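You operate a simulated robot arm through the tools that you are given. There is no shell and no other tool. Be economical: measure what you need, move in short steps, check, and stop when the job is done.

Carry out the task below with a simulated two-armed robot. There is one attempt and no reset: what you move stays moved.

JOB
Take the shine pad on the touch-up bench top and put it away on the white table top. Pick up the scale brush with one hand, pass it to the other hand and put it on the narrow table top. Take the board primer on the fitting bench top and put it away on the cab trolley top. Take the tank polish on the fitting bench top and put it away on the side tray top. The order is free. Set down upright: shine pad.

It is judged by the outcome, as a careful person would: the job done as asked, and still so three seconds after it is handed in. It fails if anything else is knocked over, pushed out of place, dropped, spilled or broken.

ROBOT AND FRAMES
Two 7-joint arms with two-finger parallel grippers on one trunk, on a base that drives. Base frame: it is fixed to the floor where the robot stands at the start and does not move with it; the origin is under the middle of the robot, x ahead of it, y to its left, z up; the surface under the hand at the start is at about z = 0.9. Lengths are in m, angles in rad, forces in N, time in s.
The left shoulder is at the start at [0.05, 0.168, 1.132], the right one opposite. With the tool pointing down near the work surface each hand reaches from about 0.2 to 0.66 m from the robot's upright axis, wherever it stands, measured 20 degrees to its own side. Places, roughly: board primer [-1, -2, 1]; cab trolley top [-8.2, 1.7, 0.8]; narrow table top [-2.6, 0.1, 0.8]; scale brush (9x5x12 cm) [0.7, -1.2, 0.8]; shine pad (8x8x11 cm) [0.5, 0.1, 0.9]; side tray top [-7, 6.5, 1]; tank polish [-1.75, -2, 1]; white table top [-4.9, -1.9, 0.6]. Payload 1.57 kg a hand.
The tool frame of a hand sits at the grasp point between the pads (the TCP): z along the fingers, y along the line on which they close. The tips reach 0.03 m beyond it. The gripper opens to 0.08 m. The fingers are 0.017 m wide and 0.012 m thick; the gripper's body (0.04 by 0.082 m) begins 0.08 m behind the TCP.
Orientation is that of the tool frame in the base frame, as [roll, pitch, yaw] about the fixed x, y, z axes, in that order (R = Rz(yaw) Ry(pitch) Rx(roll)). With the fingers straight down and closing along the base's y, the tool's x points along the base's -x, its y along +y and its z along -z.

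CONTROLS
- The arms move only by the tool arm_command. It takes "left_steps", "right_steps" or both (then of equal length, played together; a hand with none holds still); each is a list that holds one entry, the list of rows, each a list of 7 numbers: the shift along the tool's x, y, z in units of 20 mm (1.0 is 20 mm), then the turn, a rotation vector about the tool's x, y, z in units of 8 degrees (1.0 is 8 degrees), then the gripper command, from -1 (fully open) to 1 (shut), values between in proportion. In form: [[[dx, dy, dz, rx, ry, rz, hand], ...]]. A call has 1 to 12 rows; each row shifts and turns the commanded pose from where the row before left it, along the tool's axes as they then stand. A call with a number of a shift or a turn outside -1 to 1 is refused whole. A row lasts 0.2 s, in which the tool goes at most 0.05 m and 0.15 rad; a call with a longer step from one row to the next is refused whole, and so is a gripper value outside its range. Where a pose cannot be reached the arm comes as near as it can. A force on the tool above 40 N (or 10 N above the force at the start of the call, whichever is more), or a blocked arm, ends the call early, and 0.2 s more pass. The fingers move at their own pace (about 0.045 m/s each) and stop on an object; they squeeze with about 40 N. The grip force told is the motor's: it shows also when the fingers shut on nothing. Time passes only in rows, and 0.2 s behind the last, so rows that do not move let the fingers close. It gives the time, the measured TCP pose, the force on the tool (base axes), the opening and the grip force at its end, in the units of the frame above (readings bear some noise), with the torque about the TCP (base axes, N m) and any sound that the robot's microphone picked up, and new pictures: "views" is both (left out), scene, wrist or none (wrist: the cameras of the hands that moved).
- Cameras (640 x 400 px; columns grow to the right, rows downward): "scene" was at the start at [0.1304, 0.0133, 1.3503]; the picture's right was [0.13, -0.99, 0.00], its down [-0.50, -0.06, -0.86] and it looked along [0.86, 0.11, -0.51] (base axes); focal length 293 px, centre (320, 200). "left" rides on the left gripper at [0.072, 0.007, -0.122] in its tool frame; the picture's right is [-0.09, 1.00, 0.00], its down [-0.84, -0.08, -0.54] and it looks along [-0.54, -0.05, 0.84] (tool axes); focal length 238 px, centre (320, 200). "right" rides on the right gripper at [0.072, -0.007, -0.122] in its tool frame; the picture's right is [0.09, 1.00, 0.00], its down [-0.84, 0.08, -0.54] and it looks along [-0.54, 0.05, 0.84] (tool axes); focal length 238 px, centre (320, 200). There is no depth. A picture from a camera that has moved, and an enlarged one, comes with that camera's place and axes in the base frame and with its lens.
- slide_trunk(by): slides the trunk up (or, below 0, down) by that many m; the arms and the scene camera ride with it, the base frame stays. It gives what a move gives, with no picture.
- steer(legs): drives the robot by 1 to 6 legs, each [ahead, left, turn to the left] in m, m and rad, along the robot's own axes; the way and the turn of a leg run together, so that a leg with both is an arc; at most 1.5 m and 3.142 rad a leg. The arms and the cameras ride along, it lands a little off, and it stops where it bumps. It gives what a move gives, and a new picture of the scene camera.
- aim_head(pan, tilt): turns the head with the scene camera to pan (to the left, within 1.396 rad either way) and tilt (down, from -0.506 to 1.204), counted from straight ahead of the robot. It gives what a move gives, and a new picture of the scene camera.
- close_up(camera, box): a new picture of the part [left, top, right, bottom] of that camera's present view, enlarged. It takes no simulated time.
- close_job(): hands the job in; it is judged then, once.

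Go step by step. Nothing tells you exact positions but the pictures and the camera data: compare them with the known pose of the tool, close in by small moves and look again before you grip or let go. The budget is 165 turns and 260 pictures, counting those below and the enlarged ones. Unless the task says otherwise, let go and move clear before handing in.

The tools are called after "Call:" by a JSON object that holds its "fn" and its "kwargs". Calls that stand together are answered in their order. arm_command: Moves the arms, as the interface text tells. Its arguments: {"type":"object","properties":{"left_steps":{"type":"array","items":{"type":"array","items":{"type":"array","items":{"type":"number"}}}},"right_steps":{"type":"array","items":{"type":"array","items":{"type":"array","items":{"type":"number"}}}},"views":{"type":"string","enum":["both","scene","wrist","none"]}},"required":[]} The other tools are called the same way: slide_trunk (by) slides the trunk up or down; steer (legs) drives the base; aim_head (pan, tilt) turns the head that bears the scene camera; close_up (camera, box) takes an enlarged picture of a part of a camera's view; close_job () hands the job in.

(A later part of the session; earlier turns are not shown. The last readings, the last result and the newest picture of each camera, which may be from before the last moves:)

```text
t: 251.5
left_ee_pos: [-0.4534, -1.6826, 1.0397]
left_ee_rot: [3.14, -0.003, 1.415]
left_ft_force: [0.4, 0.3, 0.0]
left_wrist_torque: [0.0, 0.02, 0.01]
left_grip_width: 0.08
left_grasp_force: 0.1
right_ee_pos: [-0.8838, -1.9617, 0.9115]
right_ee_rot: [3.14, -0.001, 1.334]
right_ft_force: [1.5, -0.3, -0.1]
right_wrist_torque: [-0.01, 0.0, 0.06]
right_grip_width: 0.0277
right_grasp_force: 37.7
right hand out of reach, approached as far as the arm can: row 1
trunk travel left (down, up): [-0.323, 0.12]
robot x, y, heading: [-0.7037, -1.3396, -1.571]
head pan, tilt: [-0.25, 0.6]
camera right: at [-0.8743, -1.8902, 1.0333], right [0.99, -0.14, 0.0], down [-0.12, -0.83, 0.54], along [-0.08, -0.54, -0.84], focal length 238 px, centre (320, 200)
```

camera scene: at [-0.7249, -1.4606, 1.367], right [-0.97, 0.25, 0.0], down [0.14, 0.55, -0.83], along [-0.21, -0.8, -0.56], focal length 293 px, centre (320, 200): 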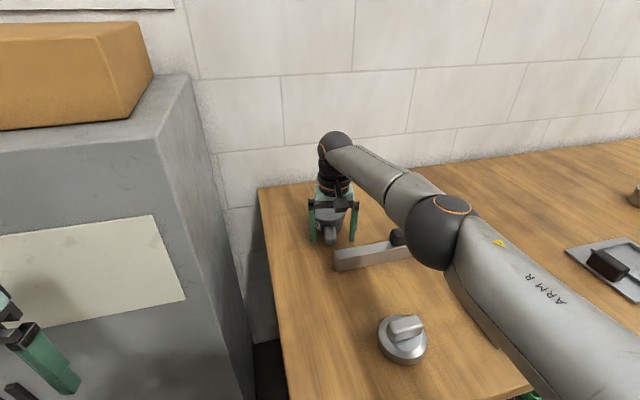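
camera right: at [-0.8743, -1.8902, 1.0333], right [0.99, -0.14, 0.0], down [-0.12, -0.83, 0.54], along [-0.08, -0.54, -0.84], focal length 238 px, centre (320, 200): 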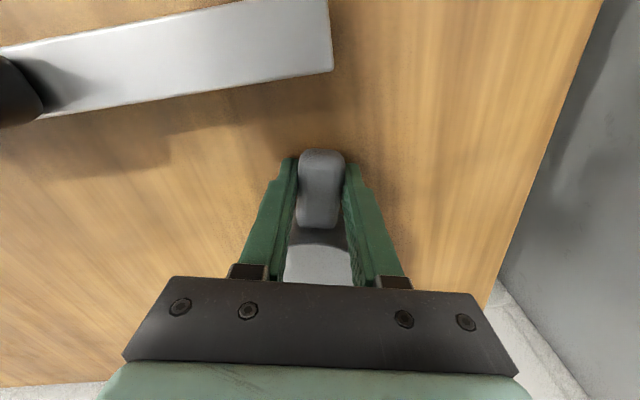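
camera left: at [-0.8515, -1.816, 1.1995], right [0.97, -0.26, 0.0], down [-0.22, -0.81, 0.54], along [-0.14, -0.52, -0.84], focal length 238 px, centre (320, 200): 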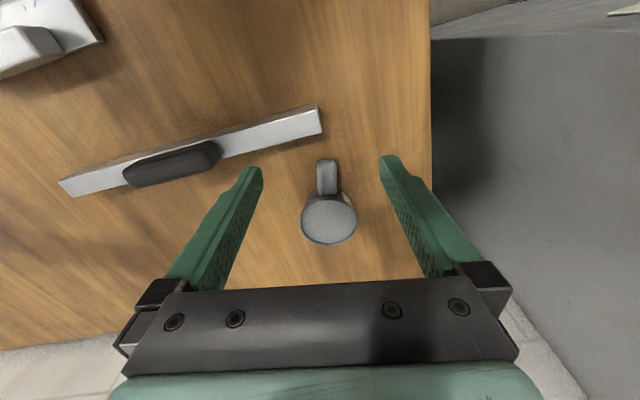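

Gripped. Lifting gently and checking for tilt.

Call:
{"fn": "arm_command", "kwargs": {"right_steps": [[[0, 0, -0.3, 0, 0, 0, 1], [0, 0, -0.5, 0, 0, 0, 1], [0, 0, -0.5, 0, 0, 0, 1], [0, 0, -0.5, 0, 0, 0, 1], [0, 0, 0, 0, 0, 0, 1]]]}}

Call:
{"fn": "close_up", "kwargs": {"camera": "scene", "box": [260, 150, 420, 270]}}

```text
t: 252.7
left_ee_pos: [-0.4535, -1.6834, 1.0386]
left_ee_rot: [3.139, -0.001, 1.413]
left_ft_force: [-0.1, -0.4, 0.7]
left_wrist_torque: [-0.01, -0.01, 0.01]
left_grip_width: 0.0801
left_grasp_force: 0.0
right_ee_pos: [-0.8853, -1.9652, 0.9483]
right_ee_rot: [3.142, 0.002, 1.336]
right_ft_force: [0.0, -0.1, -2.6]
right_wrist_torque: [0.14, -0.05, -0.01]
right_grip_width: 0.0272
right_grasp_force: 37.6
trunk travel left (down, up): [-0.323, 0.12]
robot x, y, heading: [-0.7031, -1.3337, -1.576]
head pan, tilt: [-0.25, 0.6]
camera scene: at [-0.7251, -1.461, 1.3669], right [-0.97, 0.25, 0.0], down [0.14, 0.55, -0.82], along [-0.21, -0.8, -0.57], focal length 293 px, centre (320, 200)
camera right: at [-0.8754, -1.8926, 1.0692], right [0.99, -0.14, 0.0], down [-0.12, -0.83, 0.54], along [-0.08, -0.54, -0.84], focal length 238 px, centre (320, 200)
```

scene: 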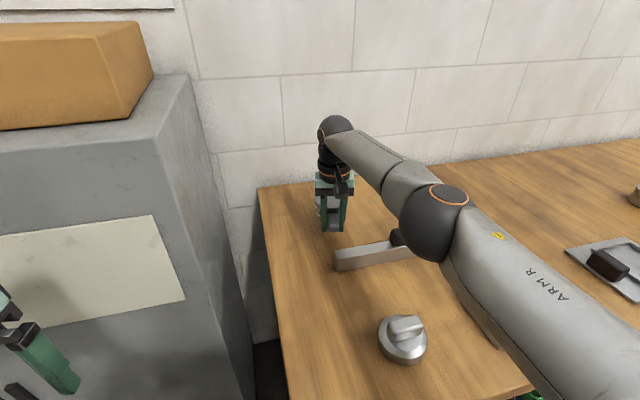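
right: 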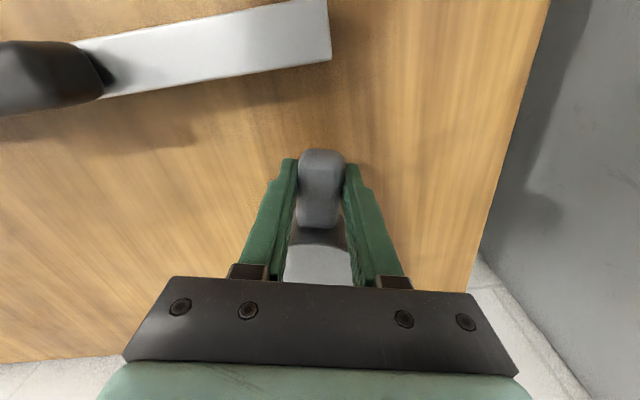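

```text
3.33 times, centred on (340, 210) of scene
camera zoom: at [-0.7251, -1.461, 1.3669], right [-0.97, 0.25, 0.0], down [0.14, 0.55, -0.82], along [-0.21, -0.8, -0.57], focal length 976 px, centre (253, 167)
```

zoom: 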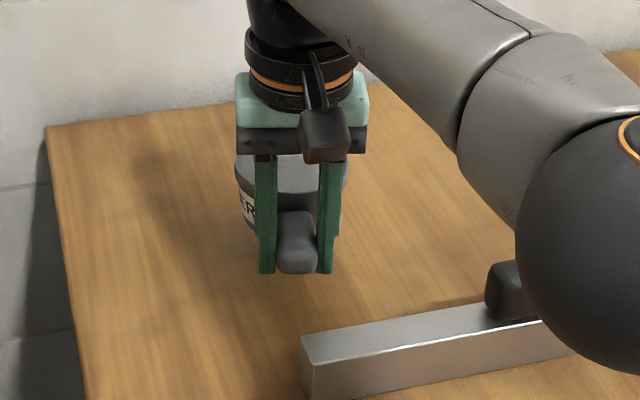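

Held level. Raise the trunk and draw the pot back.

Call:
{"fn": "slide_trunk", "kwargs": {"by": 0.1}}

Call:
{"fn": "arm_command", "kwargs": {"right_steps": [[[0, 0, -0.5, 0, 0, 0, 1], [0.3, 0, -0.5, 0, 0, 0, 1], [0.6, 0, -0.5, 0, 0, 0, 1], [0.8, 0, -0.5, 0, 0, 0, 1], [0.8, 0, -0.5, 0, 0, 0, 1], [0.8, 0, -0.3, 0, 0, 0, 1], [0.8, 0, 0, 0, 0, 0, 1], [0.8, 0, 0, 0, 0, 0, 1], [0.8, 0, 0, 0, 0, 0, 1], [0.8, 0, 0, 0, 0, 0, 1], [0.8, 0, 0, 0, 0, 0, 1], [0.8, 0, 0, 0, 0, 0, 1]]]}}

```text
t: 254.0
left_ee_pos: [-0.4525, -1.6843, 1.1398]
left_ee_rot: [3.141, -0.002, 1.415]
left_ft_force: [-0.3, -0.3, -0.5]
left_wrist_torque: [-0.01, 0.0, 0.03]
left_grip_width: 0.0802
left_grasp_force: 0.0
right_ee_pos: [-0.8864, -1.9645, 1.0467]
right_ee_rot: [-3.141, -0.002, 1.336]
right_ft_force: [0.0, -1.2, -2.3]
right_wrist_torque: [0.14, -0.02, 0.0]
right_grip_width: 0.0272
right_grasp_force: 38.1
trunk travel left (down, up): [-0.423, 0.02]
robot x, y, heading: [-0.7046, -1.3373, -1.574]
head pan, tilt: [-0.25, 0.6]
```

```text
t: 256.6
left_ee_pos: [-0.4531, -1.6824, 1.1395]
left_ee_rot: [3.141, -0.003, 1.413]
left_ft_force: [-0.1, -0.5, 0.2]
left_wrist_torque: [-0.02, 0.0, 0.01]
left_grip_width: 0.0797
left_grasp_force: 0.0
right_ee_pos: [-0.8482, -1.8088, 1.1053]
right_ee_rot: [3.141, 0.001, 1.335]
right_ft_force: [0.5, -0.1, -2.4]
right_wrist_torque: [0.15, -0.01, 0.0]
right_grip_width: 0.0278
right_grasp_force: 38.4
trunk travel left (down, up): [-0.423, 0.02]
robot x, y, heading: [-0.7037, -1.3351, -1.577]
head pan, tilt: [-0.25, 0.6]
camera scene: at [-0.725, -1.4607, 1.467], right [-0.97, 0.25, 0.0], down [0.14, 0.55, -0.83], along [-0.21, -0.8, -0.56], focal length 293 px, centre (320, 200)
camera right: at [-0.8384, -1.7374, 1.2269], right [0.99, -0.14, 0.0], down [-0.12, -0.83, 0.54], along [-0.08, -0.54, -0.84], focal length 238 px, centre (320, 200)
```

scene: 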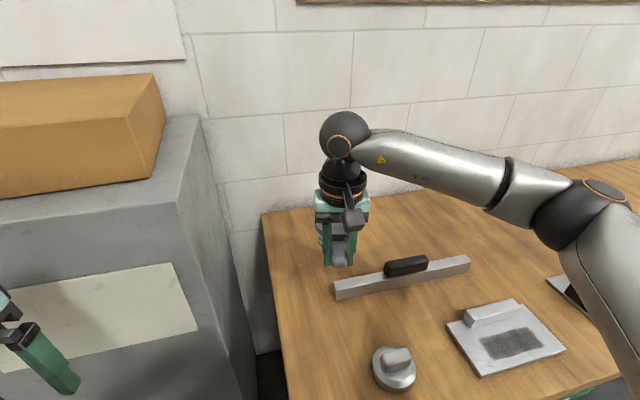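
right: 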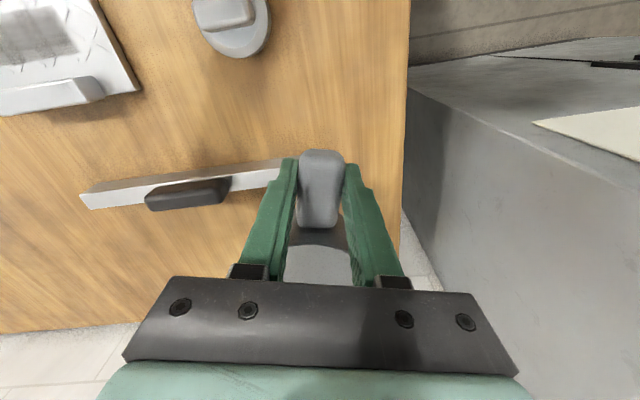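

Now back off and strafe right toward the polish pot while turning the left hand to close fore-aft.

Call:
{"fn": "steer", "kwargs": {"legs": [[-0.2, 0, 0], [0, -1.33, 0]]}}

Call:
{"fn": "arm_command", "kwargs": {"left_steps": [[[0, 0, 0, 0, 0, -1, -1], [0, 0, 0, 0, 0, -1, -1], [0, 0, 0, 0, 0, -1, -1], [0, 0, 0, 0, 0, -1, -1], [0, 0, 0, 0, 0, -1, -1], [0, 0, 0, 0, 0, -1, -1], [0, 0, 0, 0, 0, -1, -1], [0, 0, 0, 0, 0, -1, -1], [0, 0, 0, 0, 0, -1, -1], [0, 0, 0, 0, 0, -1, -1], [0, 0, 0, 0, 0, -1, -1], [0, 0, 0, 0, 0, -1, -1]]], "views": "none"}}

Call:
{"fn": "aim_head", "kwargs": {"pan": 0.2, "tilt": 0.6}}

```text
t: 269.9
left_ee_pos: [-1.8006, -1.4849, 1.1389]
left_ee_rot: [3.139, -0.003, 1.43]
left_ft_force: [1.0, -0.1, -0.4]
left_wrist_torque: [0.01, 0.02, 0.0]
left_grip_width: 0.08
left_grasp_force: 0.0
right_ee_pos: [-2.1953, -1.6173, 1.1044]
right_ee_rot: [3.142, 0.001, 1.351]
right_ft_force: [-1.2, 0.4, -3.1]
right_wrist_torque: [0.15, 0.01, 0.03]
right_grip_width: 0.0273
right_grasp_force: 38.3
trunk travel left (down, up): [-0.423, 0.02]
robot x, y, heading: [-2.0592, -1.1442, -1.559]
head pan, tilt: [-0.25, 0.6]
camera scene: at [-2.0769, -1.2676, 1.467], right [-0.97, 0.23, 0.0], down [0.13, 0.55, -0.82], along [-0.19, -0.8, -0.57], focal length 293 px, centre (320, 200)
```

scene: 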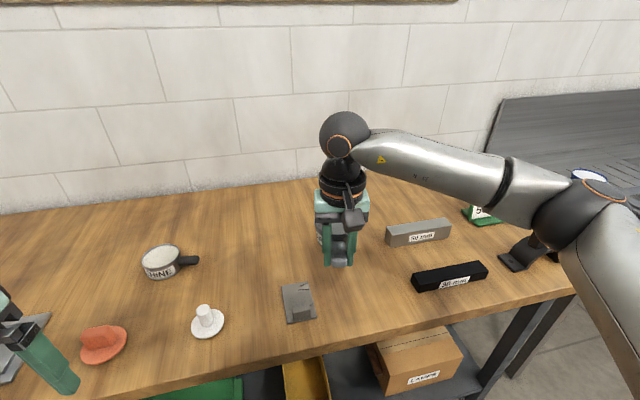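

```text
t: 272.5
left_ee_pos: [-1.802, -1.4861, 1.1396]
left_ee_rot: [3.141, 0.002, 3.11]
left_ft_force: [-0.5, -0.3, 0.2]
left_wrist_torque: [-0.03, 0.0, 0.02]
left_grip_width: 0.08
left_grasp_force: 0.1
right_ee_pos: [-2.1957, -1.6181, 1.1054]
right_ee_rot: [-3.14, 0.0, 1.353]
right_ft_force: [-0.1, 0.9, -2.6]
right_wrist_torque: [0.12, -0.02, 0.02]
right_grip_width: 0.0275
right_grasp_force: 37.3
trunk travel left (down, up): [-0.423, 0.02]
robot x, y, heading: [-2.0571, -1.1383, -1.556]
head pan, tilt: [-0.25, 0.6]
```

```text
t: 273.4
left_ee_pos: [-1.8002, -1.486, 1.139]
left_ee_rot: [3.137, 0.0, 3.106]
left_ft_force: [0.2, 0.8, 0.3]
left_wrist_torque: [0.0, 0.01, 0.0]
left_grip_width: 0.0801
left_grasp_force: 0.0
right_ee_pos: [-2.1962, -1.6186, 1.104]
right_ee_rot: [3.141, 0.001, 1.351]
right_ft_force: [0.0, -0.3, -3.5]
right_wrist_torque: [0.17, -0.03, 0.01]
right_grip_width: 0.0279
right_grasp_force: 37.7
trunk travel left (down, up): [-0.423, 0.02]
robot x, y, heading: [-2.057, -1.1422, -1.564]
head pan, tilt: [0.201, 0.6]
camera scene: at [-2.0374, -1.2681, 1.467], right [-0.98, -0.21, 0.0], down [-0.12, 0.55, -0.82], along [0.17, -0.81, -0.57], focal length 293 px, centre (320, 200)
```

scene: 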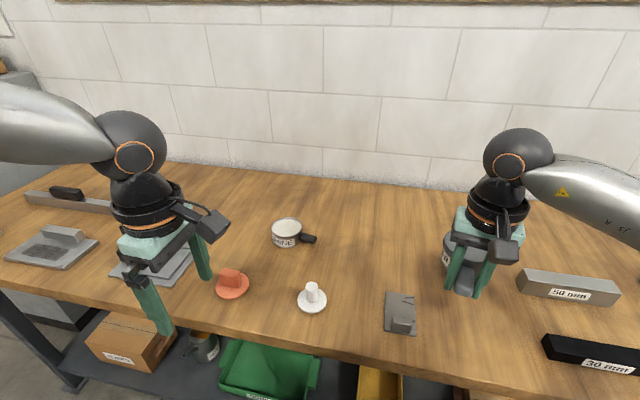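

Call:
{"fn": "steer", "kwargs": {"legs": [[0.15, 0, -0.01]]}}

Call:
{"fn": "slide_trunk", "kwargs": {"by": -0.08}}

Call:
{"fn": "arm_command", "kwargs": {"left_steps": [[[0.26, -1, 0, 0, 0, 0, -1], [0.26, -1, 0, 0, 0, 0, -1], [0.26, -1, 0, 0, 0, 0, -1], [0.26, -1, 0, 0, 0, 0, -1], [0.26, -1, 0, 0, 0, 0, -1], [0.26, -1, 0, 0, 0, 0, -1], [0.26, -1, 0, 0, 0, 0, -1], [0.26, -1, 0, 0, 0, 0, -1], [0.26, -1, 0, 0, 0, 0, -1], [0.26, -1, 0, 0, 0, 0, -1], [0, 0, 0, 0, 0, 0, -1]]]}}

```text
t: 274.8
left_ee_pos: [-1.8042, -1.6397, 1.1382]
left_ee_rot: [3.136, 0.002, 3.093]
left_ft_force: [-1.3, -0.2, 0.1]
left_wrist_torque: [0.02, 0.0, 0.0]
left_grip_width: 0.0803
left_grasp_force: 0.1
right_ee_pos: [-2.1992, -1.767, 1.1048]
right_ee_rot: [-3.141, -0.001, 1.339]
right_ft_force: [0.2, 0.2, -1.9]
right_wrist_torque: [0.12, -0.02, -0.02]
right_grip_width: 0.0275
right_grasp_force: 37.6
trunk travel left (down, up): [-0.423, 0.02]
robot x, y, heading: [-2.0528, -1.2906, -1.567]
head pan, tilt: [0.201, 0.6]
camera scene: at [-2.0378, -1.4187, 1.4669], right [-0.98, -0.2, 0.0], down [-0.11, 0.55, -0.82], along [0.17, -0.81, -0.57], focal length 293 px, centre (320, 200)
```

scene: 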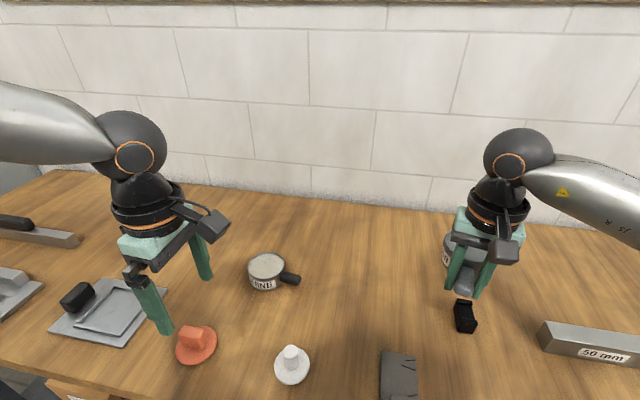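

```text
t: 275.9
left_ee_pos: [-1.8045, -1.6379, 1.0589]
left_ee_rot: [3.138, 0.002, 3.094]
left_ft_force: [0.4, -0.3, -0.4]
left_wrist_torque: [0.0, 0.02, -0.03]
left_grip_width: 0.08
left_grasp_force: 0.1
right_ee_pos: [-2.1991, -1.7655, 1.0252]
right_ee_rot: [-3.14, -0.001, 1.339]
right_ft_force: [-0.1, -0.3, -2.7]
right_wrist_torque: [0.13, -0.04, 0.0]
right_grip_width: 0.0273
right_grasp_force: 37.3
trunk travel left (down, up): [-0.343, 0.1]
robot x, y, heading: [-2.0581, -1.2909, -1.575]
head pan, tilt: [0.201, 0.6]
```

```text
t: 278.3
left_ee_pos: [-1.8488, -1.8077, 1.061]
left_ee_rot: [3.139, 0.001, 3.094]
left_ft_force: [0.1, -0.2, -0.9]
left_wrist_torque: [-0.02, -0.02, 0.0]
left_grip_width: 0.08
left_grasp_force: 0.1
left hand out of reach, approached as far as the arm can: row 9, 10
right_ee_pos: [-2.1989, -1.766, 1.0247]
right_ee_rot: [3.141, 0.0, 1.338]
right_ft_force: [0.1, 0.8, -2.8]
right_wrist_torque: [0.14, -0.01, 0.0]
right_grip_width: 0.0272
right_grasp_force: 38.0
trunk travel left (down, up): [-0.343, 0.1]
robot x, y, heading: [-2.0527, -1.2913, -1.568]
head pan, tilt: [0.201, 0.6]
camera scene: at [-2.0378, -1.4176, 1.387], right [-0.98, -0.2, 0.0], down [-0.11, 0.55, -0.82], along [0.17, -0.81, -0.57], focal length 293 px, centre (320, 200)
camera left: at [-1.9219, -1.7975, 1.1822], right [0.14, 0.99, 0.0], down [0.83, -0.12, 0.54], along [0.54, -0.07, -0.84], focal length 238 px, centre (320, 200)
```

scene: 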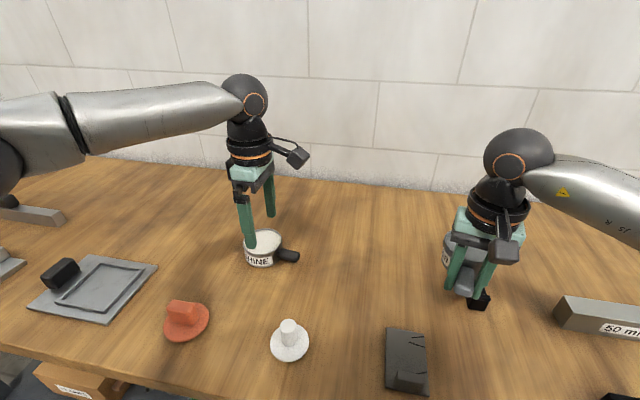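
left: 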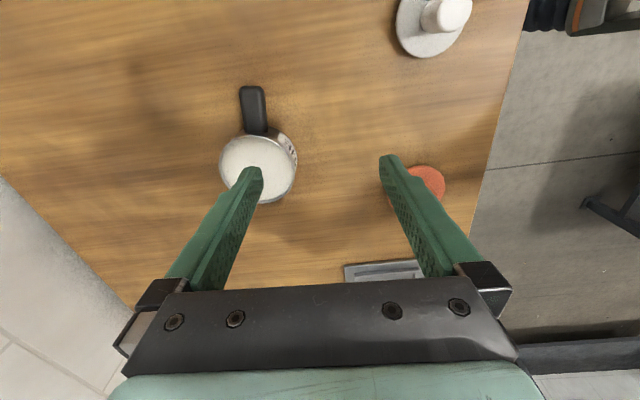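

Call:
{"fn": "steer", "kwargs": {"legs": [[0.03, 0, 0]]}}

Call:
{"fn": "arm_command", "kwargs": {"left_steps": [[[0, 0, 0.8, 0, 0, 0, -1], [0, 0, 0.8, 0, 0, 0, -1], [0, 0, 0.8, 0, 0, 0, -1], [0, 0, 0.8, 0, 0, 0.5, -1], [0.33, -0.65, 0, 0, 0, 0, -1], [0.33, -0.65, 0, 0, 0, 0, -1], [0.33, -0.65, 0, 0, 0, 0, -1], [0, 0, 0, 0, 0, 0, -1]]]}}

```text
t: 279.2
left_ee_pos: [-1.8507, -1.8373, 1.0587]
left_ee_rot: [3.14, 0.0, 3.093]
left_ft_force: [-0.6, 0.2, -1.2]
left_wrist_torque: [0.02, -0.03, 0.0]
left_grip_width: 0.0802
left_grasp_force: 0.1
right_ee_pos: [-2.2007, -1.7964, 1.0254]
right_ee_rot: [3.142, -0.002, 1.338]
right_ft_force: [-0.2, -0.5, -2.9]
right_wrist_torque: [0.19, -0.04, -0.03]
right_grip_width: 0.0273
right_grasp_force: 38.0
trunk travel left (down, up): [-0.343, 0.1]
robot x, y, heading: [-2.0573, -1.326, -1.572]
head pan, tilt: [0.201, 0.6]
camera scene: at [-2.0379, -1.448, 1.3868], right [-0.98, -0.2, 0.0], down [-0.11, 0.55, -0.82], along [0.16, -0.81, -0.57], focal length 293 px, centre (320, 200)
```

scene: 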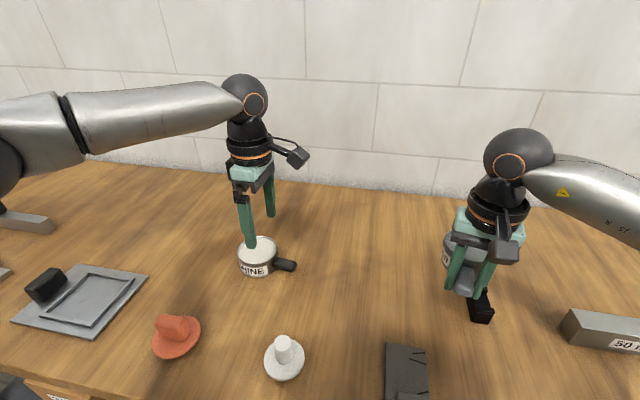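

```text
t: 281.0
left_ee_pos: [-1.8457, -1.8348, 1.0016]
left_ee_rot: [3.14, 0.001, 3.024]
left_ft_force: [0.6, 0.7, -0.2]
left_wrist_torque: [0.03, 0.0, -0.01]
left_grip_width: 0.0799
left_grasp_force: 0.1
left hand out of reach, approached as far as the arm can: row 4, 5, 6, 7
right_ee_pos: [-2.1998, -1.7944, 1.0249]
right_ee_rot: [-3.14, -0.001, 1.34]
right_ft_force: [-0.4, -0.2, -2.2]
right_wrist_torque: [0.15, -0.02, -0.01]
right_grip_width: 0.0275
right_grasp_force: 37.4
trunk travel left (down, up): [-0.343, 0.1]
robot x, y, heading: [-2.0551, -1.3264, -1.57]
head pan, tilt: [0.201, 0.6]
camera scene: at [-2.0379, -1.4468, 1.387], right [-0.98, -0.2, 0.0], down [-0.11, 0.55, -0.82], along [0.16, -0.81, -0.57], focal length 293 px, centre (320, 200)
camera left: at [-1.9167, -1.8184, 1.1245], right [0.21, 0.98, 0.0], down [0.82, -0.18, 0.54], along [0.53, -0.11, -0.84], focal length 238 px, centre (320, 200)
```

scene: 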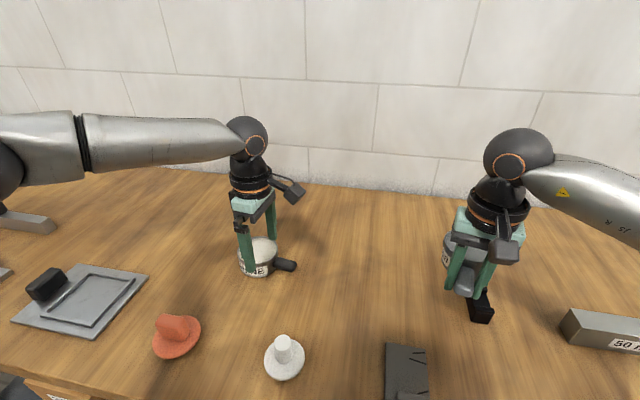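
left: 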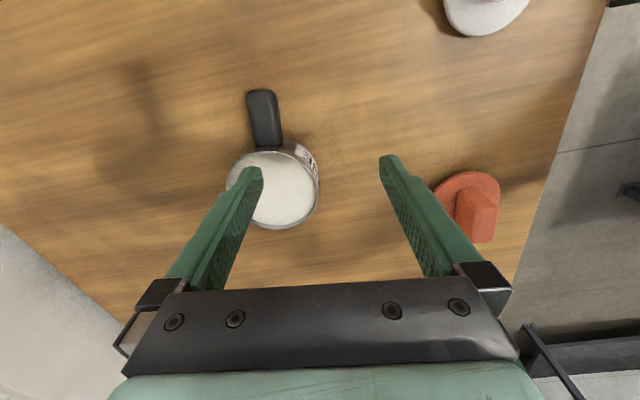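

Call:
{"fn": "steer", "kwargs": {"legs": [[0, -0.08, 0]]}}

Call:
{"fn": "arm_command", "kwargs": {"left_steps": [[[-0.9, -0.5, 0, 0, 0, 0, -1], [-0.9, -0.5, 0, 0, 0, 0, -1], [-0.9, -0.5, 0, 0, 0, 0, -1], [0, -0.5, 0, 0, 0, 0, -1], [0, 0, 0, 0, 0, 0, -1]]], "views": "wrist"}}

```text
t: 282.3
left_ee_pos: [-1.924, -1.8346, 1.0018]
left_ee_rot: [3.14, -0.003, 3.021]
left_ft_force: [-0.3, -0.2, -0.4]
left_wrist_torque: [0.01, -0.01, -0.02]
left_grip_width: 0.0799
left_grasp_force: 0.0
right_ee_pos: [-2.2794, -1.795, 1.0246]
right_ee_rot: [3.141, -0.001, 1.338]
right_ft_force: [0.3, -0.5, -2.3]
right_wrist_torque: [0.14, -0.05, -0.04]
right_grip_width: 0.0273
right_grasp_force: 37.7
trunk travel left (down, up): [-0.343, 0.1]
robot x, y, heading: [-2.1341, -1.3199, -1.569]
head pan, tilt: [0.201, 0.6]
camera scene: at [-2.116, -1.4468, 1.387], right [-0.98, -0.2, 0.0], down [-0.11, 0.55, -0.82], along [0.16, -0.81, -0.57], focal length 293 px, centre (320, 200)
```

scene: 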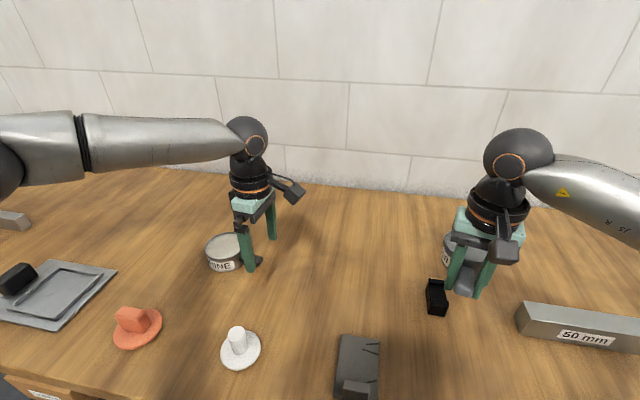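

```text
t: 283.5
left_ee_pos: [-1.869, -1.8679, 1.0055]
left_ee_rot: [-3.141, 0.0, 3.021]
left_ft_force: [-0.6, -0.2, -0.6]
left_wrist_torque: [-0.01, 0.02, 0.01]
left_grip_width: 0.08
left_grasp_force: 0.0
left hand out of reach, approached as far as the arm can: row 3, 4
right_ee_pos: [-2.2789, -1.7944, 1.0254]
right_ee_rot: [-3.141, -0.003, 1.337]
right_ft_force: [0.0, -0.3, -2.8]
right_wrist_torque: [0.15, -0.02, -0.05]
right_grip_width: 0.0276
right_grasp_force: 38.5
trunk travel left (down, up): [-0.343, 0.1]
robot x, y, heading: [-2.1318, -1.3214, -1.575]
head pan, tilt: [0.201, 0.6]
camera left: at [-1.9397, -1.8519, 1.1272], right [0.21, 0.98, 0.0], down [0.82, -0.18, 0.54], along [0.53, -0.11, -0.84], focal length 238 px, centre (320, 200)
```

left: 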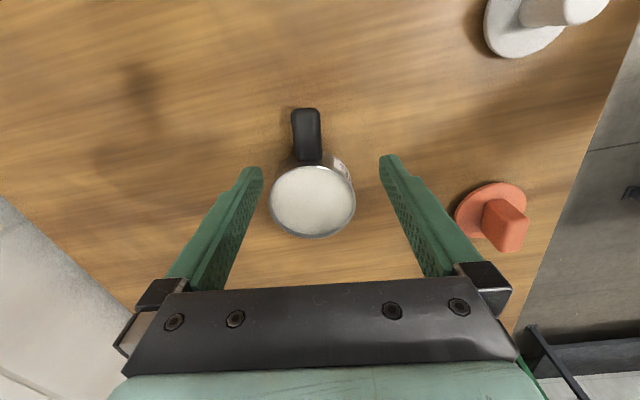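

Call:
{"fn": "steer", "kwargs": {"legs": [[0.012, 0, 0]]}}

Call:
{"fn": "arm_command", "kwargs": {"left_steps": [[[0, 0, 0.9, 0, 0, 0, -1], [0, 0, 0.9, 0, 0, 0, -1], [0, 0, 0.9, 0, 0, 0, -1], [0, 0, 0, 0, 0, 0, -1]]]}}

```text
t: 284.3
left_ee_pos: [-1.8687, -1.8796, 1.0054]
left_ee_rot: [3.141, 0.002, 3.022]
left_ft_force: [-0.7, -0.5, -0.6]
left_wrist_torque: [0.03, 0.01, 0.02]
left_grip_width: 0.0799
left_grasp_force: 0.0
right_ee_pos: [-2.2789, -1.8063, 1.0248]
right_ee_rot: [-3.141, -0.002, 1.337]
right_ft_force: [-0.2, -0.7, -3.2]
right_wrist_torque: [0.17, -0.03, -0.01]
right_grip_width: 0.0277
right_grasp_force: 38.0
trunk travel left (down, up): [-0.343, 0.1]
robot x, y, heading: [-2.1338, -1.3317, -1.574]
head pan, tilt: [0.201, 0.6]
camera scene: at [-2.1156, -1.4593, 1.3869], right [-0.98, -0.2, 0.0], down [-0.11, 0.55, -0.82], along [0.16, -0.81, -0.57], focal length 293 px, centre (320, 200)
```

scene: 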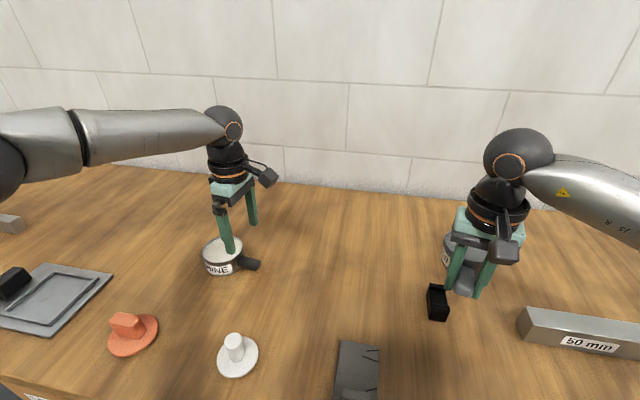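

```text
t: 285.3
left_ee_pos: [-1.8629, -1.8672, 0.9532]
left_ee_rot: [-3.14, -0.001, 3.021]
left_ft_force: [-0.1, -0.1, 0.4]
left_wrist_torque: [-0.04, 0.02, -0.01]
left_grip_width: 0.08
left_grasp_force: 0.0
left hand out of reach, approached as far as the arm can: row 2, 3
right_ee_pos: [-2.2778, -1.8063, 1.0257]
right_ee_rot: [-3.14, -0.002, 1.338]
right_ft_force: [0.0, -1.0, -2.9]
right_wrist_torque: [0.14, -0.07, -0.01]
right_grip_width: 0.0276
right_grasp_force: 37.8
trunk travel left (down, up): [-0.343, 0.1]
robot x, y, heading: [-2.134, -1.3361, -1.573]
head pan, tilt: [0.201, 0.6]
camera scene: at [-2.1157, -1.4585, 1.387], right [-0.98, -0.2, 0.0], down [-0.11, 0.55, -0.82], along [0.16, -0.81, -0.57], focal length 293 px, centre (320, 200)
camera left: at [-1.9345, -1.8509, 1.0763], right [0.21, 0.98, 0.0], down [0.82, -0.18, 0.54], along [0.53, -0.12, -0.84], focal length 238 px, centre (320, 200)
```

scene: 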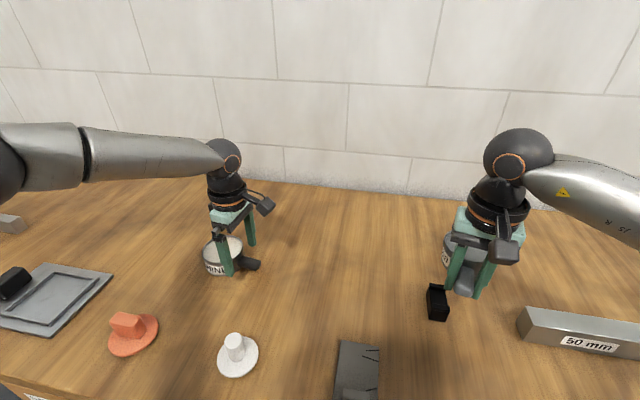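
left: 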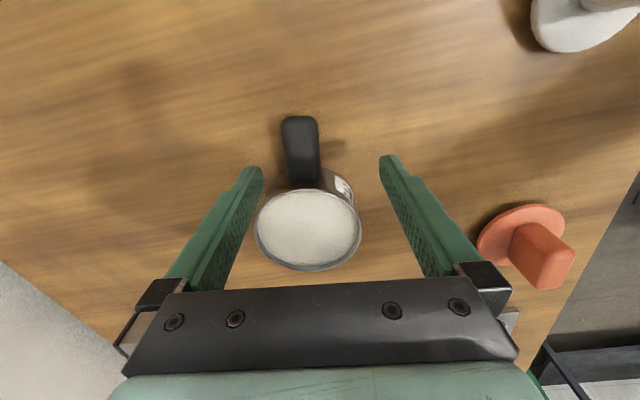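

Call:
{"fn": "arm_command", "kwargs": {"left_steps": [[[0, 0, -0.5, 0, 0, 0, -1], [0, 0, -0.5, 0, 0, 0, -1], [0, 0, -0.5, 0, 0, 0, -1], [0, 0, -0.5, 0, 0, 0, -1]]], "right_steps": [[[0, 0, -0.5, 0, 0, 0, 1], [0, 0, -0.5, 0, 0, 0, 1], [0, 0, -0.5, 0, 0, 0, 1], [0, 0, -0.5, 0, 0, 0, 1]]], "views": "none"}}

Call:
{"fn": "slide_trunk", "kwargs": {"by": -0.05}}

Call:
{"fn": "arm_command", "kwargs": {"left_steps": [[[0.15, -0.4, 0, 0, 0, 0, -1], [0.15, -0.4, 0, 0, 0, 0, -1], [0, 0, 0, 0, 0, 0, -1]]], "views": "wrist"}}

```text
t: 286.3
left_ee_pos: [-1.8632, -1.867, 0.9951]
left_ee_rot: [3.141, 0.0, 3.021]
left_ft_force: [0.5, 0.5, -0.3]
left_wrist_torque: [-0.02, 0.02, 0.01]
left_grip_width: 0.0799
left_grasp_force: 0.1
right_ee_pos: [-2.2796, -1.8051, 1.0655]
right_ee_rot: [-3.14, 0.0, 1.337]
right_ft_force: [0.3, -0.1, -1.8]
right_wrist_torque: [0.15, -0.03, 0.01]
right_grip_width: 0.0278
right_grasp_force: 37.7
trunk travel left (down, up): [-0.343, 0.1]
robot x, y, heading: [-2.1314, -1.3373, -1.574]
head pan, tilt: [0.201, 0.6]
```

```text
t: 287.2
left_ee_pos: [-1.8633, -1.8665, 0.9442]
left_ee_rot: [-3.14, 0.001, 3.022]
left_ft_force: [-0.6, 1.2, 0.7]
left_wrist_torque: [-0.01, 0.02, 0.01]
left_grip_width: 0.0801
left_grasp_force: 0.1
right_ee_pos: [-2.2787, -1.8052, 1.015]
right_ee_rot: [3.139, 0.001, 1.336]
right_ft_force: [-0.6, 0.4, -1.0]
right_wrist_torque: [0.15, -0.02, 0.0]
right_grip_width: 0.0273
right_grasp_force: 37.5
trunk travel left (down, up): [-0.293, 0.15]
robot x, y, heading: [-2.1349, -1.3332, -1.573]
head pan, tilt: [0.201, 0.6]
```

```text
t: 288.0
left_ee_pos: [-1.8703, -1.8779, 0.945]
left_ee_rot: [-3.139, -0.002, 3.021]
left_ft_force: [0.4, 0.3, 0.3]
left_wrist_torque: [-0.04, 0.0, 0.01]
left_grip_width: 0.0798
left_grasp_force: 0.1
left hand out of reach, approached as far as the arm can: row 2
right_ee_pos: [-2.2803, -1.8043, 1.0152]
right_ee_rot: [-3.14, -0.002, 1.338]
right_ft_force: [0.0, -0.2, -2.8]
right_wrist_torque: [0.12, -0.04, -0.03]
right_grip_width: 0.0274
right_grasp_force: 37.6
trunk travel left (down, up): [-0.293, 0.15]
robot x, y, heading: [-2.1324, -1.338, -1.57]
head pan, tilt: [0.201, 0.6]
camera left: at [-1.9411, -1.8612, 1.0669], right [0.21, 0.98, 0.0], down [0.82, -0.18, 0.54], along [0.53, -0.12, -0.84], focal length 238 px, centre (320, 200)
```

left: 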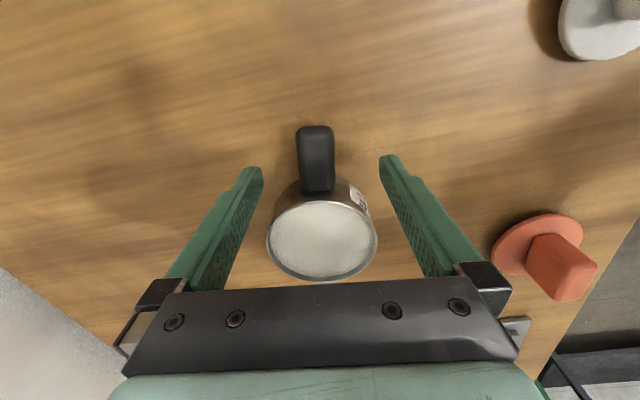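

Centered on the handle now; lowering the trunk the last 3 cm.

Call:
{"fn": "slide_trunk", "kwargs": {"by": -0.033}}

Call:
{"fn": "arm_command", "kwargs": {"left_steps": [[[0, 0, 0, 0, 0, 0, -1]]]}}

Call:
{"fn": "close_up", "kwargs": {"camera": "scene", "box": [150, 160, 310, 280]}}

```text
t: 288.8
left_ee_pos: [-1.8718, -1.8764, 0.9123]
left_ee_rot: [-3.138, -0.001, 3.022]
left_ft_force: [1.0, 0.2, -0.1]
left_wrist_torque: [0.01, 0.01, 0.02]
left_grip_width: 0.0801
left_grasp_force: 0.1
right_ee_pos: [-2.2802, -1.8059, 0.9828]
right_ee_rot: [-3.141, 0.0, 1.337]
right_ft_force: [0.0, 0.1, -2.9]
right_wrist_torque: [0.17, -0.03, -0.01]
right_grip_width: 0.0276
right_grasp_force: 37.2
trunk travel left (down, up): [-0.26, 0.183]
robot x, y, heading: [-2.1325, -1.3325, -1.573]
head pan, tilt: [0.201, 0.6]
```

```text
t: 289.2
left_ee_pos: [-1.8703, -1.8769, 0.9112]
left_ee_rot: [-3.139, -0.001, 3.021]
left_ft_force: [-0.6, 0.0, -0.3]
left_wrist_torque: [0.0, -0.01, 0.0]
left_grip_width: 0.0799
left_grasp_force: 0.0
right_ee_pos: [-2.2807, -1.8047, 0.981]
right_ee_rot: [3.141, -0.001, 1.338]
right_ft_force: [-0.3, 0.1, -2.7]
right_wrist_torque: [0.15, -0.02, 0.02]
right_grip_width: 0.0276
right_grasp_force: 38.3
trunk travel left (down, up): [-0.26, 0.183]
robot x, y, heading: [-2.1348, -1.3338, -1.57]
head pan, tilt: [0.201, 0.6]
camera scene: at [-2.1156, -1.4585, 1.304], right [-0.98, -0.2, 0.0], down [-0.11, 0.55, -0.82], along [0.16, -0.81, -0.57], focal length 293 px, centre (320, 200)
camera left: at [-1.9411, -1.8611, 1.0339], right [0.21, 0.98, 0.0], down [0.82, -0.18, 0.54], along [0.53, -0.12, -0.84], focal length 238 px, centre (320, 200)
```

scene: 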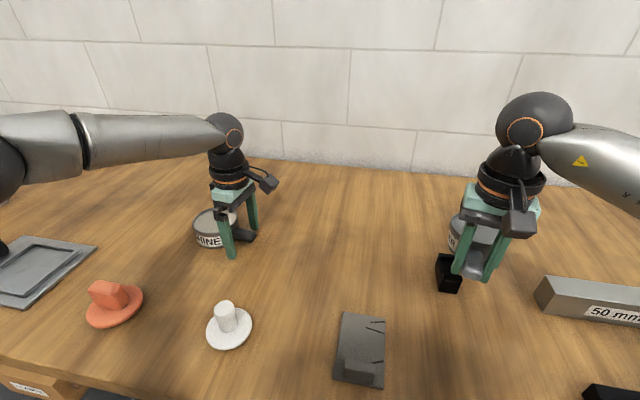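
left: 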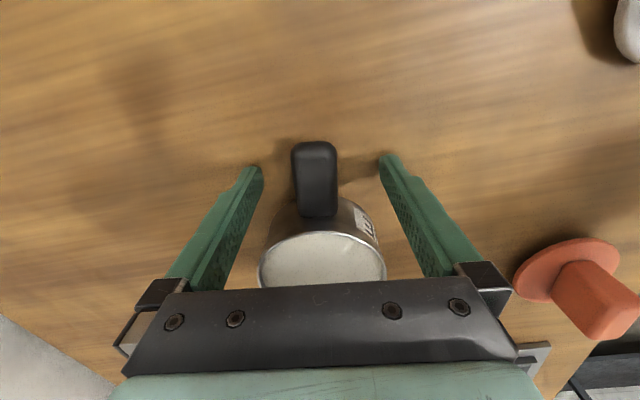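

```text
3.33 times, centred on (230, 220) of scene
camera zoom: at [-2.1156, -1.4585, 1.304], right [-0.98, -0.2, 0.0], down [-0.11, 0.55, -0.82], along [0.16, -0.81, -0.57], focal length 976 px, centre (620, 133)
```

zoom: 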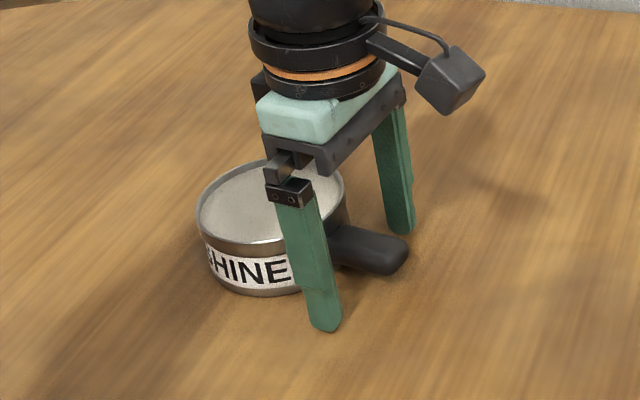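

Call:
{"fn": "arm_command", "kwargs": {"left_steps": [[[0, 0, 0, 0, 0, 0, 1], [0, 0, 0, 0, 0, 0, 1], [0, 0, 0, 0, 0, 0, 1], [0, 0, 0, 0, 0, 0, 1], [0, 0, 0, 0, 0, 0, 1], [0, 0, 0, 0, 0, 0, 1]]], "views": "none"}}

Call:
{"fn": "slide_trunk", "kwargs": {"by": 0.04}}

Call:
{"fn": "close_up", "kwargs": {"camera": "scene", "box": [150, 170, 310, 290]}}

```text
t: 290.6
left_ee_pos: [-1.8699, -1.8767, 0.9117]
left_ee_rot: [-3.138, -0.002, 3.021]
left_ft_force: [1.0, -0.6, 0.4]
left_wrist_torque: [0.1, 0.02, -0.06]
left_grip_width: 0.0276
left_grasp_force: 37.9
right_ee_pos: [-2.2805, -1.805, 0.9813]
right_ee_rot: [3.141, -0.001, 1.338]
right_ft_force: [-0.6, -0.5, -2.5]
right_wrist_torque: [0.14, -0.02, 0.01]
right_grip_width: 0.0275
right_grasp_force: 38.4
trunk travel left (down, up): [-0.26, 0.183]
robot x, y, heading: [-2.1389, -1.3338, -1.574]
head pan, tilt: [0.201, 0.6]
```

```text
t: 291.4
left_ee_pos: [-1.8705, -1.876, 0.9517]
left_ee_rot: [-3.139, 0.0, 3.021]
left_ft_force: [0.2, -0.1, -2.4]
left_wrist_torque: [0.01, 0.13, -0.02]
left_grip_width: 0.0273
left_grasp_force: 38.0
right_ee_pos: [-2.2792, -1.8053, 1.0222]
right_ee_rot: [-3.141, -0.002, 1.336]
right_ft_force: [0.1, -0.3, -2.7]
right_wrist_torque: [0.15, -0.05, -0.01]
right_grip_width: 0.0277
right_grasp_force: 37.8
trunk travel left (down, up): [-0.3, 0.143]
robot x, y, heading: [-2.1295, -1.3351, -1.574]
head pan, tilt: [0.201, 0.6]
```

```text
3.33 times, centred on (230, 230) of scene
camera zoom: at [-2.1155, -1.459, 1.3439], right [-0.98, -0.2, 0.0], down [-0.11, 0.55, -0.82], along [0.16, -0.81, -0.57], focal length 976 px, centre (620, 100)
```

zoom: 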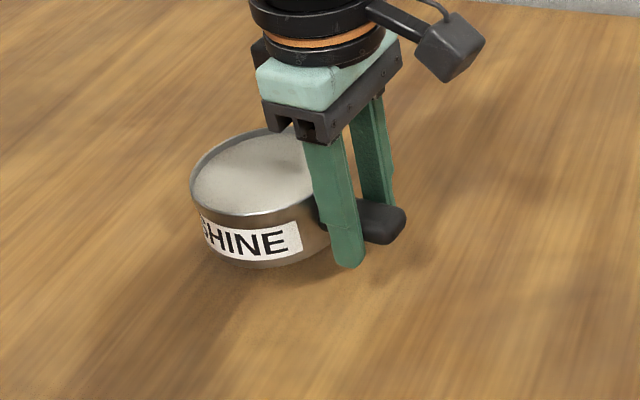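

Both pots held level. Raise, draw in, back out and look for the route to the cab trolley.

Call:
{"fn": "slide_trunk", "kwargs": {"by": 0.1}}

Call:
{"fn": "arm_command", "kwargs": {"left_steps": [[[0, 0.5, 0, 0, 0, 0, 1], [0, 0.8, 0, 0, 0, 0, 1], [0, 0.8, 0, 0, 0, 0, 1], [0, 0.8, 0, 0, 0, 0, 1], [0, 0.8, 0, 0, 0, 0, 1], [0, 0.8, 0, 0, 0, 0, 1], [0, 0.5, 0, 0, 0, 0, 1]]], "right_steps": [[[0.3, 0, 0, 0, 0, 0, 1], [0.6, 0, 0, 0, 0, 0, 1], [0.6, 0, 0, 0, 0, 0, 1], [0.6, 0, 0, 0, 0, 0, 1], [0.6, 0, 0, 0, 0, 0, 1], [0.6, 0, 0, 0, 0, 0, 1], [0.3, 0, 0, 0, 0, 0, 1]]], "views": "none"}}

Call:
{"fn": "steer", "kwargs": {"legs": [[-0.4, 0, 0], [0, 0, -1.57], [1.3, 0, 0]]}}

Call:
{"fn": "aim_head", "kwargs": {"pan": -0.7, "tilt": 0.2}}

```text
t: 292.7
left_ee_pos: [-1.8701, -1.8777, 1.0511]
left_ee_rot: [-3.141, -0.001, 3.021]
left_ft_force: [0.1, 0.0, -3.0]
left_wrist_torque: [0.04, 0.14, -0.01]
left_grip_width: 0.0273
left_grasp_force: 37.7
right_ee_pos: [-2.2795, -1.805, 1.1216]
right_ee_rot: [3.141, -0.002, 1.337]
right_ft_force: [0.7, 0.2, -2.7]
right_wrist_torque: [0.15, -0.03, 0.0]
right_grip_width: 0.0273
right_grasp_force: 37.7
trunk travel left (down, up): [-0.4, 0.043]
robot x, y, heading: [-2.1331, -1.334, -1.574]
head pan, tilt: [0.201, 0.6]
```

```text
t: 294.3
left_ee_pos: [-1.8583, -1.7768, 1.0497]
left_ee_rot: [-3.138, -0.002, 3.022]
left_ft_force: [0.5, 0.9, -2.9]
left_wrist_torque: [0.0, 0.16, 0.04]
left_grip_width: 0.0276
left_grasp_force: 37.7
right_ee_pos: [-2.2644, -1.7361, 1.1213]
right_ee_rot: [3.14, 0.0, 1.335]
right_ft_force: [0.9, 0.0, -3.1]
right_wrist_torque: [0.13, -0.05, -0.02]
right_grip_width: 0.0273
right_grasp_force: 38.3
trunk travel left (down, up): [-0.4, 0.043]
robot x, y, heading: [-2.1316, -1.3309, -1.576]
head pan, tilt: [0.201, 0.6]
```

```text
t: 306.8
left_ee_pos: [-3.8836, -1.2619, 1.0495]
left_ee_rot: [-3.14, -0.002, 1.479]
left_ft_force: [0.3, -0.4, -2.4]
left_wrist_torque: [0.15, -0.01, 0.04]
left_grip_width: 0.0275
left_grasp_force: 37.5
right_ee_pos: [-3.8549, -0.8569, 1.1219]
right_ee_rot: [-3.139, -0.001, -0.205]
right_ft_force: [0.2, 0.0, -2.7]
right_wrist_torque: [-0.05, -0.15, 0.02]
right_grip_width: 0.0275
right_grasp_force: 38.1
trunk travel left (down, up): [-0.4, 0.043]
robot x, y, heading: [-3.4465, -0.9755, -3.115]
head pan, tilt: [0.201, 0.6]
camera scene: at [-3.5735, -0.9935, 1.4439], right [-0.23, 0.97, 0.0], down [0.55, 0.13, -0.82], along [-0.8, -0.19, -0.57], focal length 293 px, centre (320, 200)
```

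scene: 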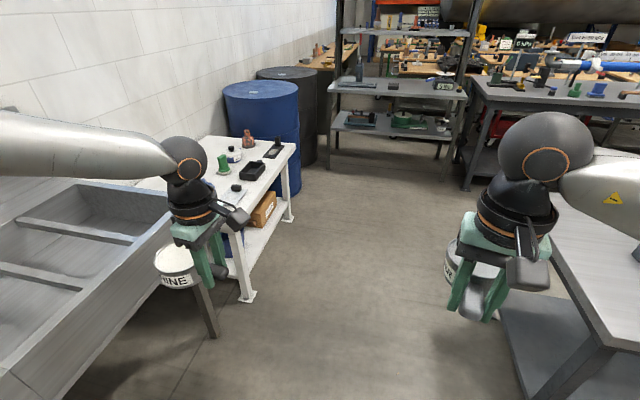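

```text
t: 308.0
left_ee_pos: [-3.8831, -1.2615, 1.0505]
left_ee_rot: [-3.137, -0.003, 1.481]
left_ft_force: [-0.1, -0.3, -2.2]
left_wrist_torque: [0.14, 0.01, 0.0]
left_grip_width: 0.0275
left_grasp_force: 37.9
right_ee_pos: [-3.8548, -0.857, 1.1193]
right_ee_rot: [3.14, -0.001, -0.205]
right_ft_force: [0.4, -0.2, -2.1]
right_wrist_torque: [0.0, -0.12, 0.02]
right_grip_width: 0.0274
right_grasp_force: 37.9
trunk travel left (down, up): [-0.4, 0.043]
robot x, y, heading: [-3.4486, -0.9741, -3.114]
head pan, tilt: [-0.7, 0.201]
camera scene: at [-3.5602, -0.9155, 1.4807], right [0.62, 0.78, 0.0], down [0.16, -0.12, -0.98], along [-0.77, 0.61, -0.2], focal length 293 px, centre (320, 200)
```

scene: 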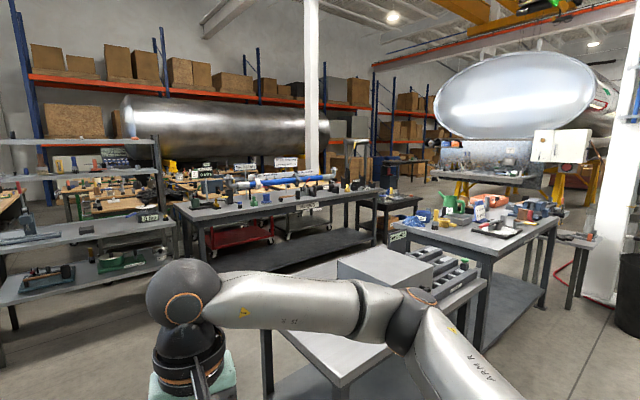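

Call:
{"fn": "steer", "kwargs": {"legs": [[1.5, 0, 0], [0.25, 0, -0.03], [0, 0, -1.57]]}}

Call:
{"fn": "aim_head", "kwargs": {"pan": 0.3, "tilt": 0.15}}

```text
t: 320.7
left_ee_pos: [-5.4758, -0.5899, 1.0508]
left_ee_rot: [-3.141, -0.002, -0.109]
left_ft_force: [-0.7, 0.2, -2.8]
left_wrist_torque: [-0.01, -0.16, 0.0]
left_grip_width: 0.0275
left_grasp_force: 38.0
right_ee_pos: [-5.0695, -0.6273, 1.1207]
right_ee_rot: [-3.141, -0.002, -1.794]
right_ft_force: [-0.5, 0.0, -2.3]
right_wrist_torque: [-0.13, 0.06, -0.01]
right_grip_width: 0.0273
right_grasp_force: 37.8
trunk travel left (down, up): [-0.4, 0.043]
robot x, y, heading: [-5.1974, -1.0344, 1.583]
head pan, tilt: [-0.7, 0.201]
camera scene: at [-5.136, -0.9175, 1.4807], right [0.77, -0.64, 0.0], down [-0.13, -0.15, -0.98], along [0.63, 0.75, -0.2], focal length 293 px, centre (320, 200)
```

scene: 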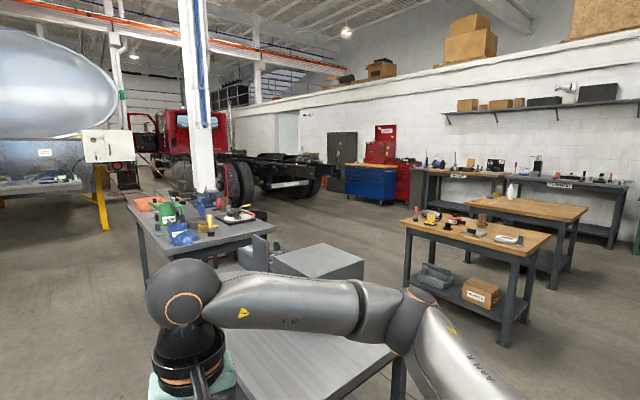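

```text
t: 321.9
left_ee_pos: [-5.475, -0.5897, 1.0506]
left_ee_rot: [-3.141, -0.002, -0.11]
left_ft_force: [-0.1, 0.5, -2.3]
left_wrist_torque: [-0.04, -0.15, -0.02]
left_grip_width: 0.0277
left_grasp_force: 38.4
right_ee_pos: [-5.0702, -0.6271, 1.1216]
right_ee_rot: [3.141, -0.002, -1.797]
right_ft_force: [-0.6, -0.4, -2.1]
right_wrist_torque: [-0.12, 0.04, 0.01]
right_grip_width: 0.0276
right_grasp_force: 38.2
trunk travel left (down, up): [-0.4, 0.043]
robot x, y, heading: [-5.194, -1.0323, 1.581]
head pan, tilt: [0.3, 0.15]
camera scene: at [-5.2236, -0.9009, 1.4854], right [0.95, 0.3, 0.0], down [0.05, -0.14, -0.99], along [-0.3, 0.94, -0.15], focal length 293 px, centre (320, 200)
```

scene: 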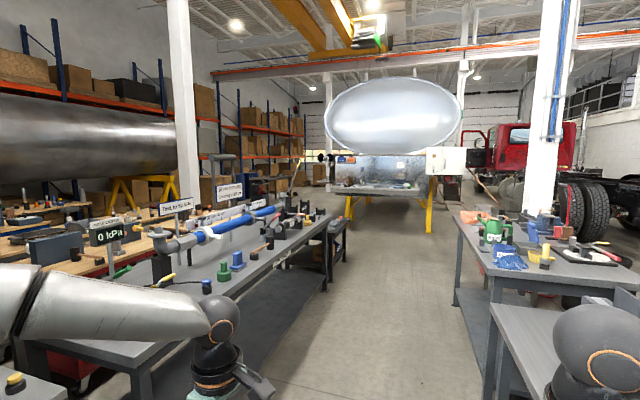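

The aisle north runs between the long bench and right-hand tables. I'll drive up it and then look west for the trolley.

Call:
{"fn": "steer", "kwargs": {"legs": [[0, 0.06, -0.01], [1.5, 0, 0], [1.5, 0, 0], [0.6, 0, 0]]}}

Call:
{"fn": "aim_head", "kwargs": {"pan": 1.2, "tilt": 0.2}}

```text
t: 340.2
left_ee_pos: [-5.5658, 3.0105, 1.0502]
left_ee_rot: [-3.14, -0.002, -0.11]
left_ft_force: [-0.1, 0.2, -2.3]
left_wrist_torque: [-0.02, -0.17, -0.01]
left_grip_width: 0.0276
left_grasp_force: 37.7
right_ee_pos: [-5.1601, 2.9735, 1.1215]
right_ee_rot: [-3.141, -0.001, -1.793]
right_ft_force: [-0.1, -0.4, -4.2]
right_wrist_torque: [-0.18, 0.06, 0.03]
right_grip_width: 0.0276
right_grasp_force: 38.5
trunk travel left (down, up): [-0.4, 0.043]
robot x, y, heading: [-5.2855, 2.5653, 1.574]
head pan, tilt: [0.3, 0.15]
camera scene: at [-5.3141, 2.6998, 1.4854], right [0.95, 0.3, 0.0], down [0.05, -0.14, -0.99], along [-0.3, 0.94, -0.15], focal length 293 px, centre (320, 200)
```

scene: 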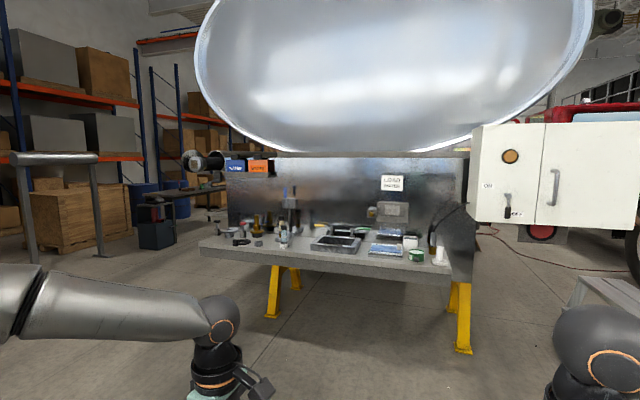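

```text
t: 341.4
left_ee_pos: [-5.5654, 3.0101, 1.0498]
left_ee_rot: [-3.139, -0.002, -0.11]
left_ft_force: [-0.2, -0.5, -2.6]
left_wrist_torque: [-0.04, -0.18, -0.04]
left_grip_width: 0.0276
left_grasp_force: 38.4
right_ee_pos: [-5.1617, 2.9729, 1.1204]
right_ee_rot: [3.141, -0.003, -1.795]
right_ft_force: [0.9, -0.4, -3.6]
right_wrist_torque: [-0.15, 0.04, 0.02]
right_grip_width: 0.0276
right_grasp_force: 38.0
trunk travel left (down, up): [-0.4, 0.043]
robot x, y, heading: [-5.2851, 2.5684, 1.576]
head pan, tilt: [1.201, 0.201]
camera scene: at [-5.3731, 2.644, 1.4807], right [0.35, 0.94, 0.0], down [0.19, -0.07, -0.98], along [-0.92, 0.35, -0.2], focal length 293 px, centre (320, 200)
```

scene: 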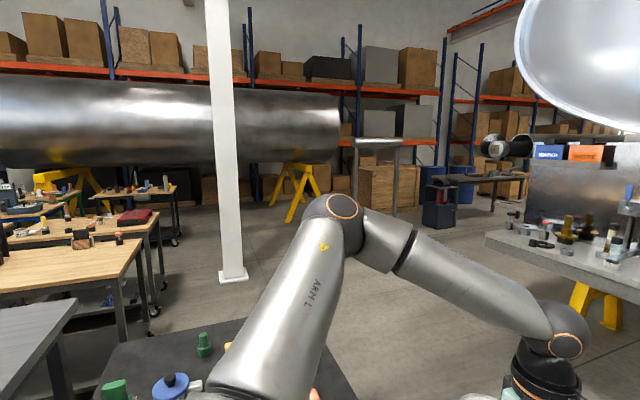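

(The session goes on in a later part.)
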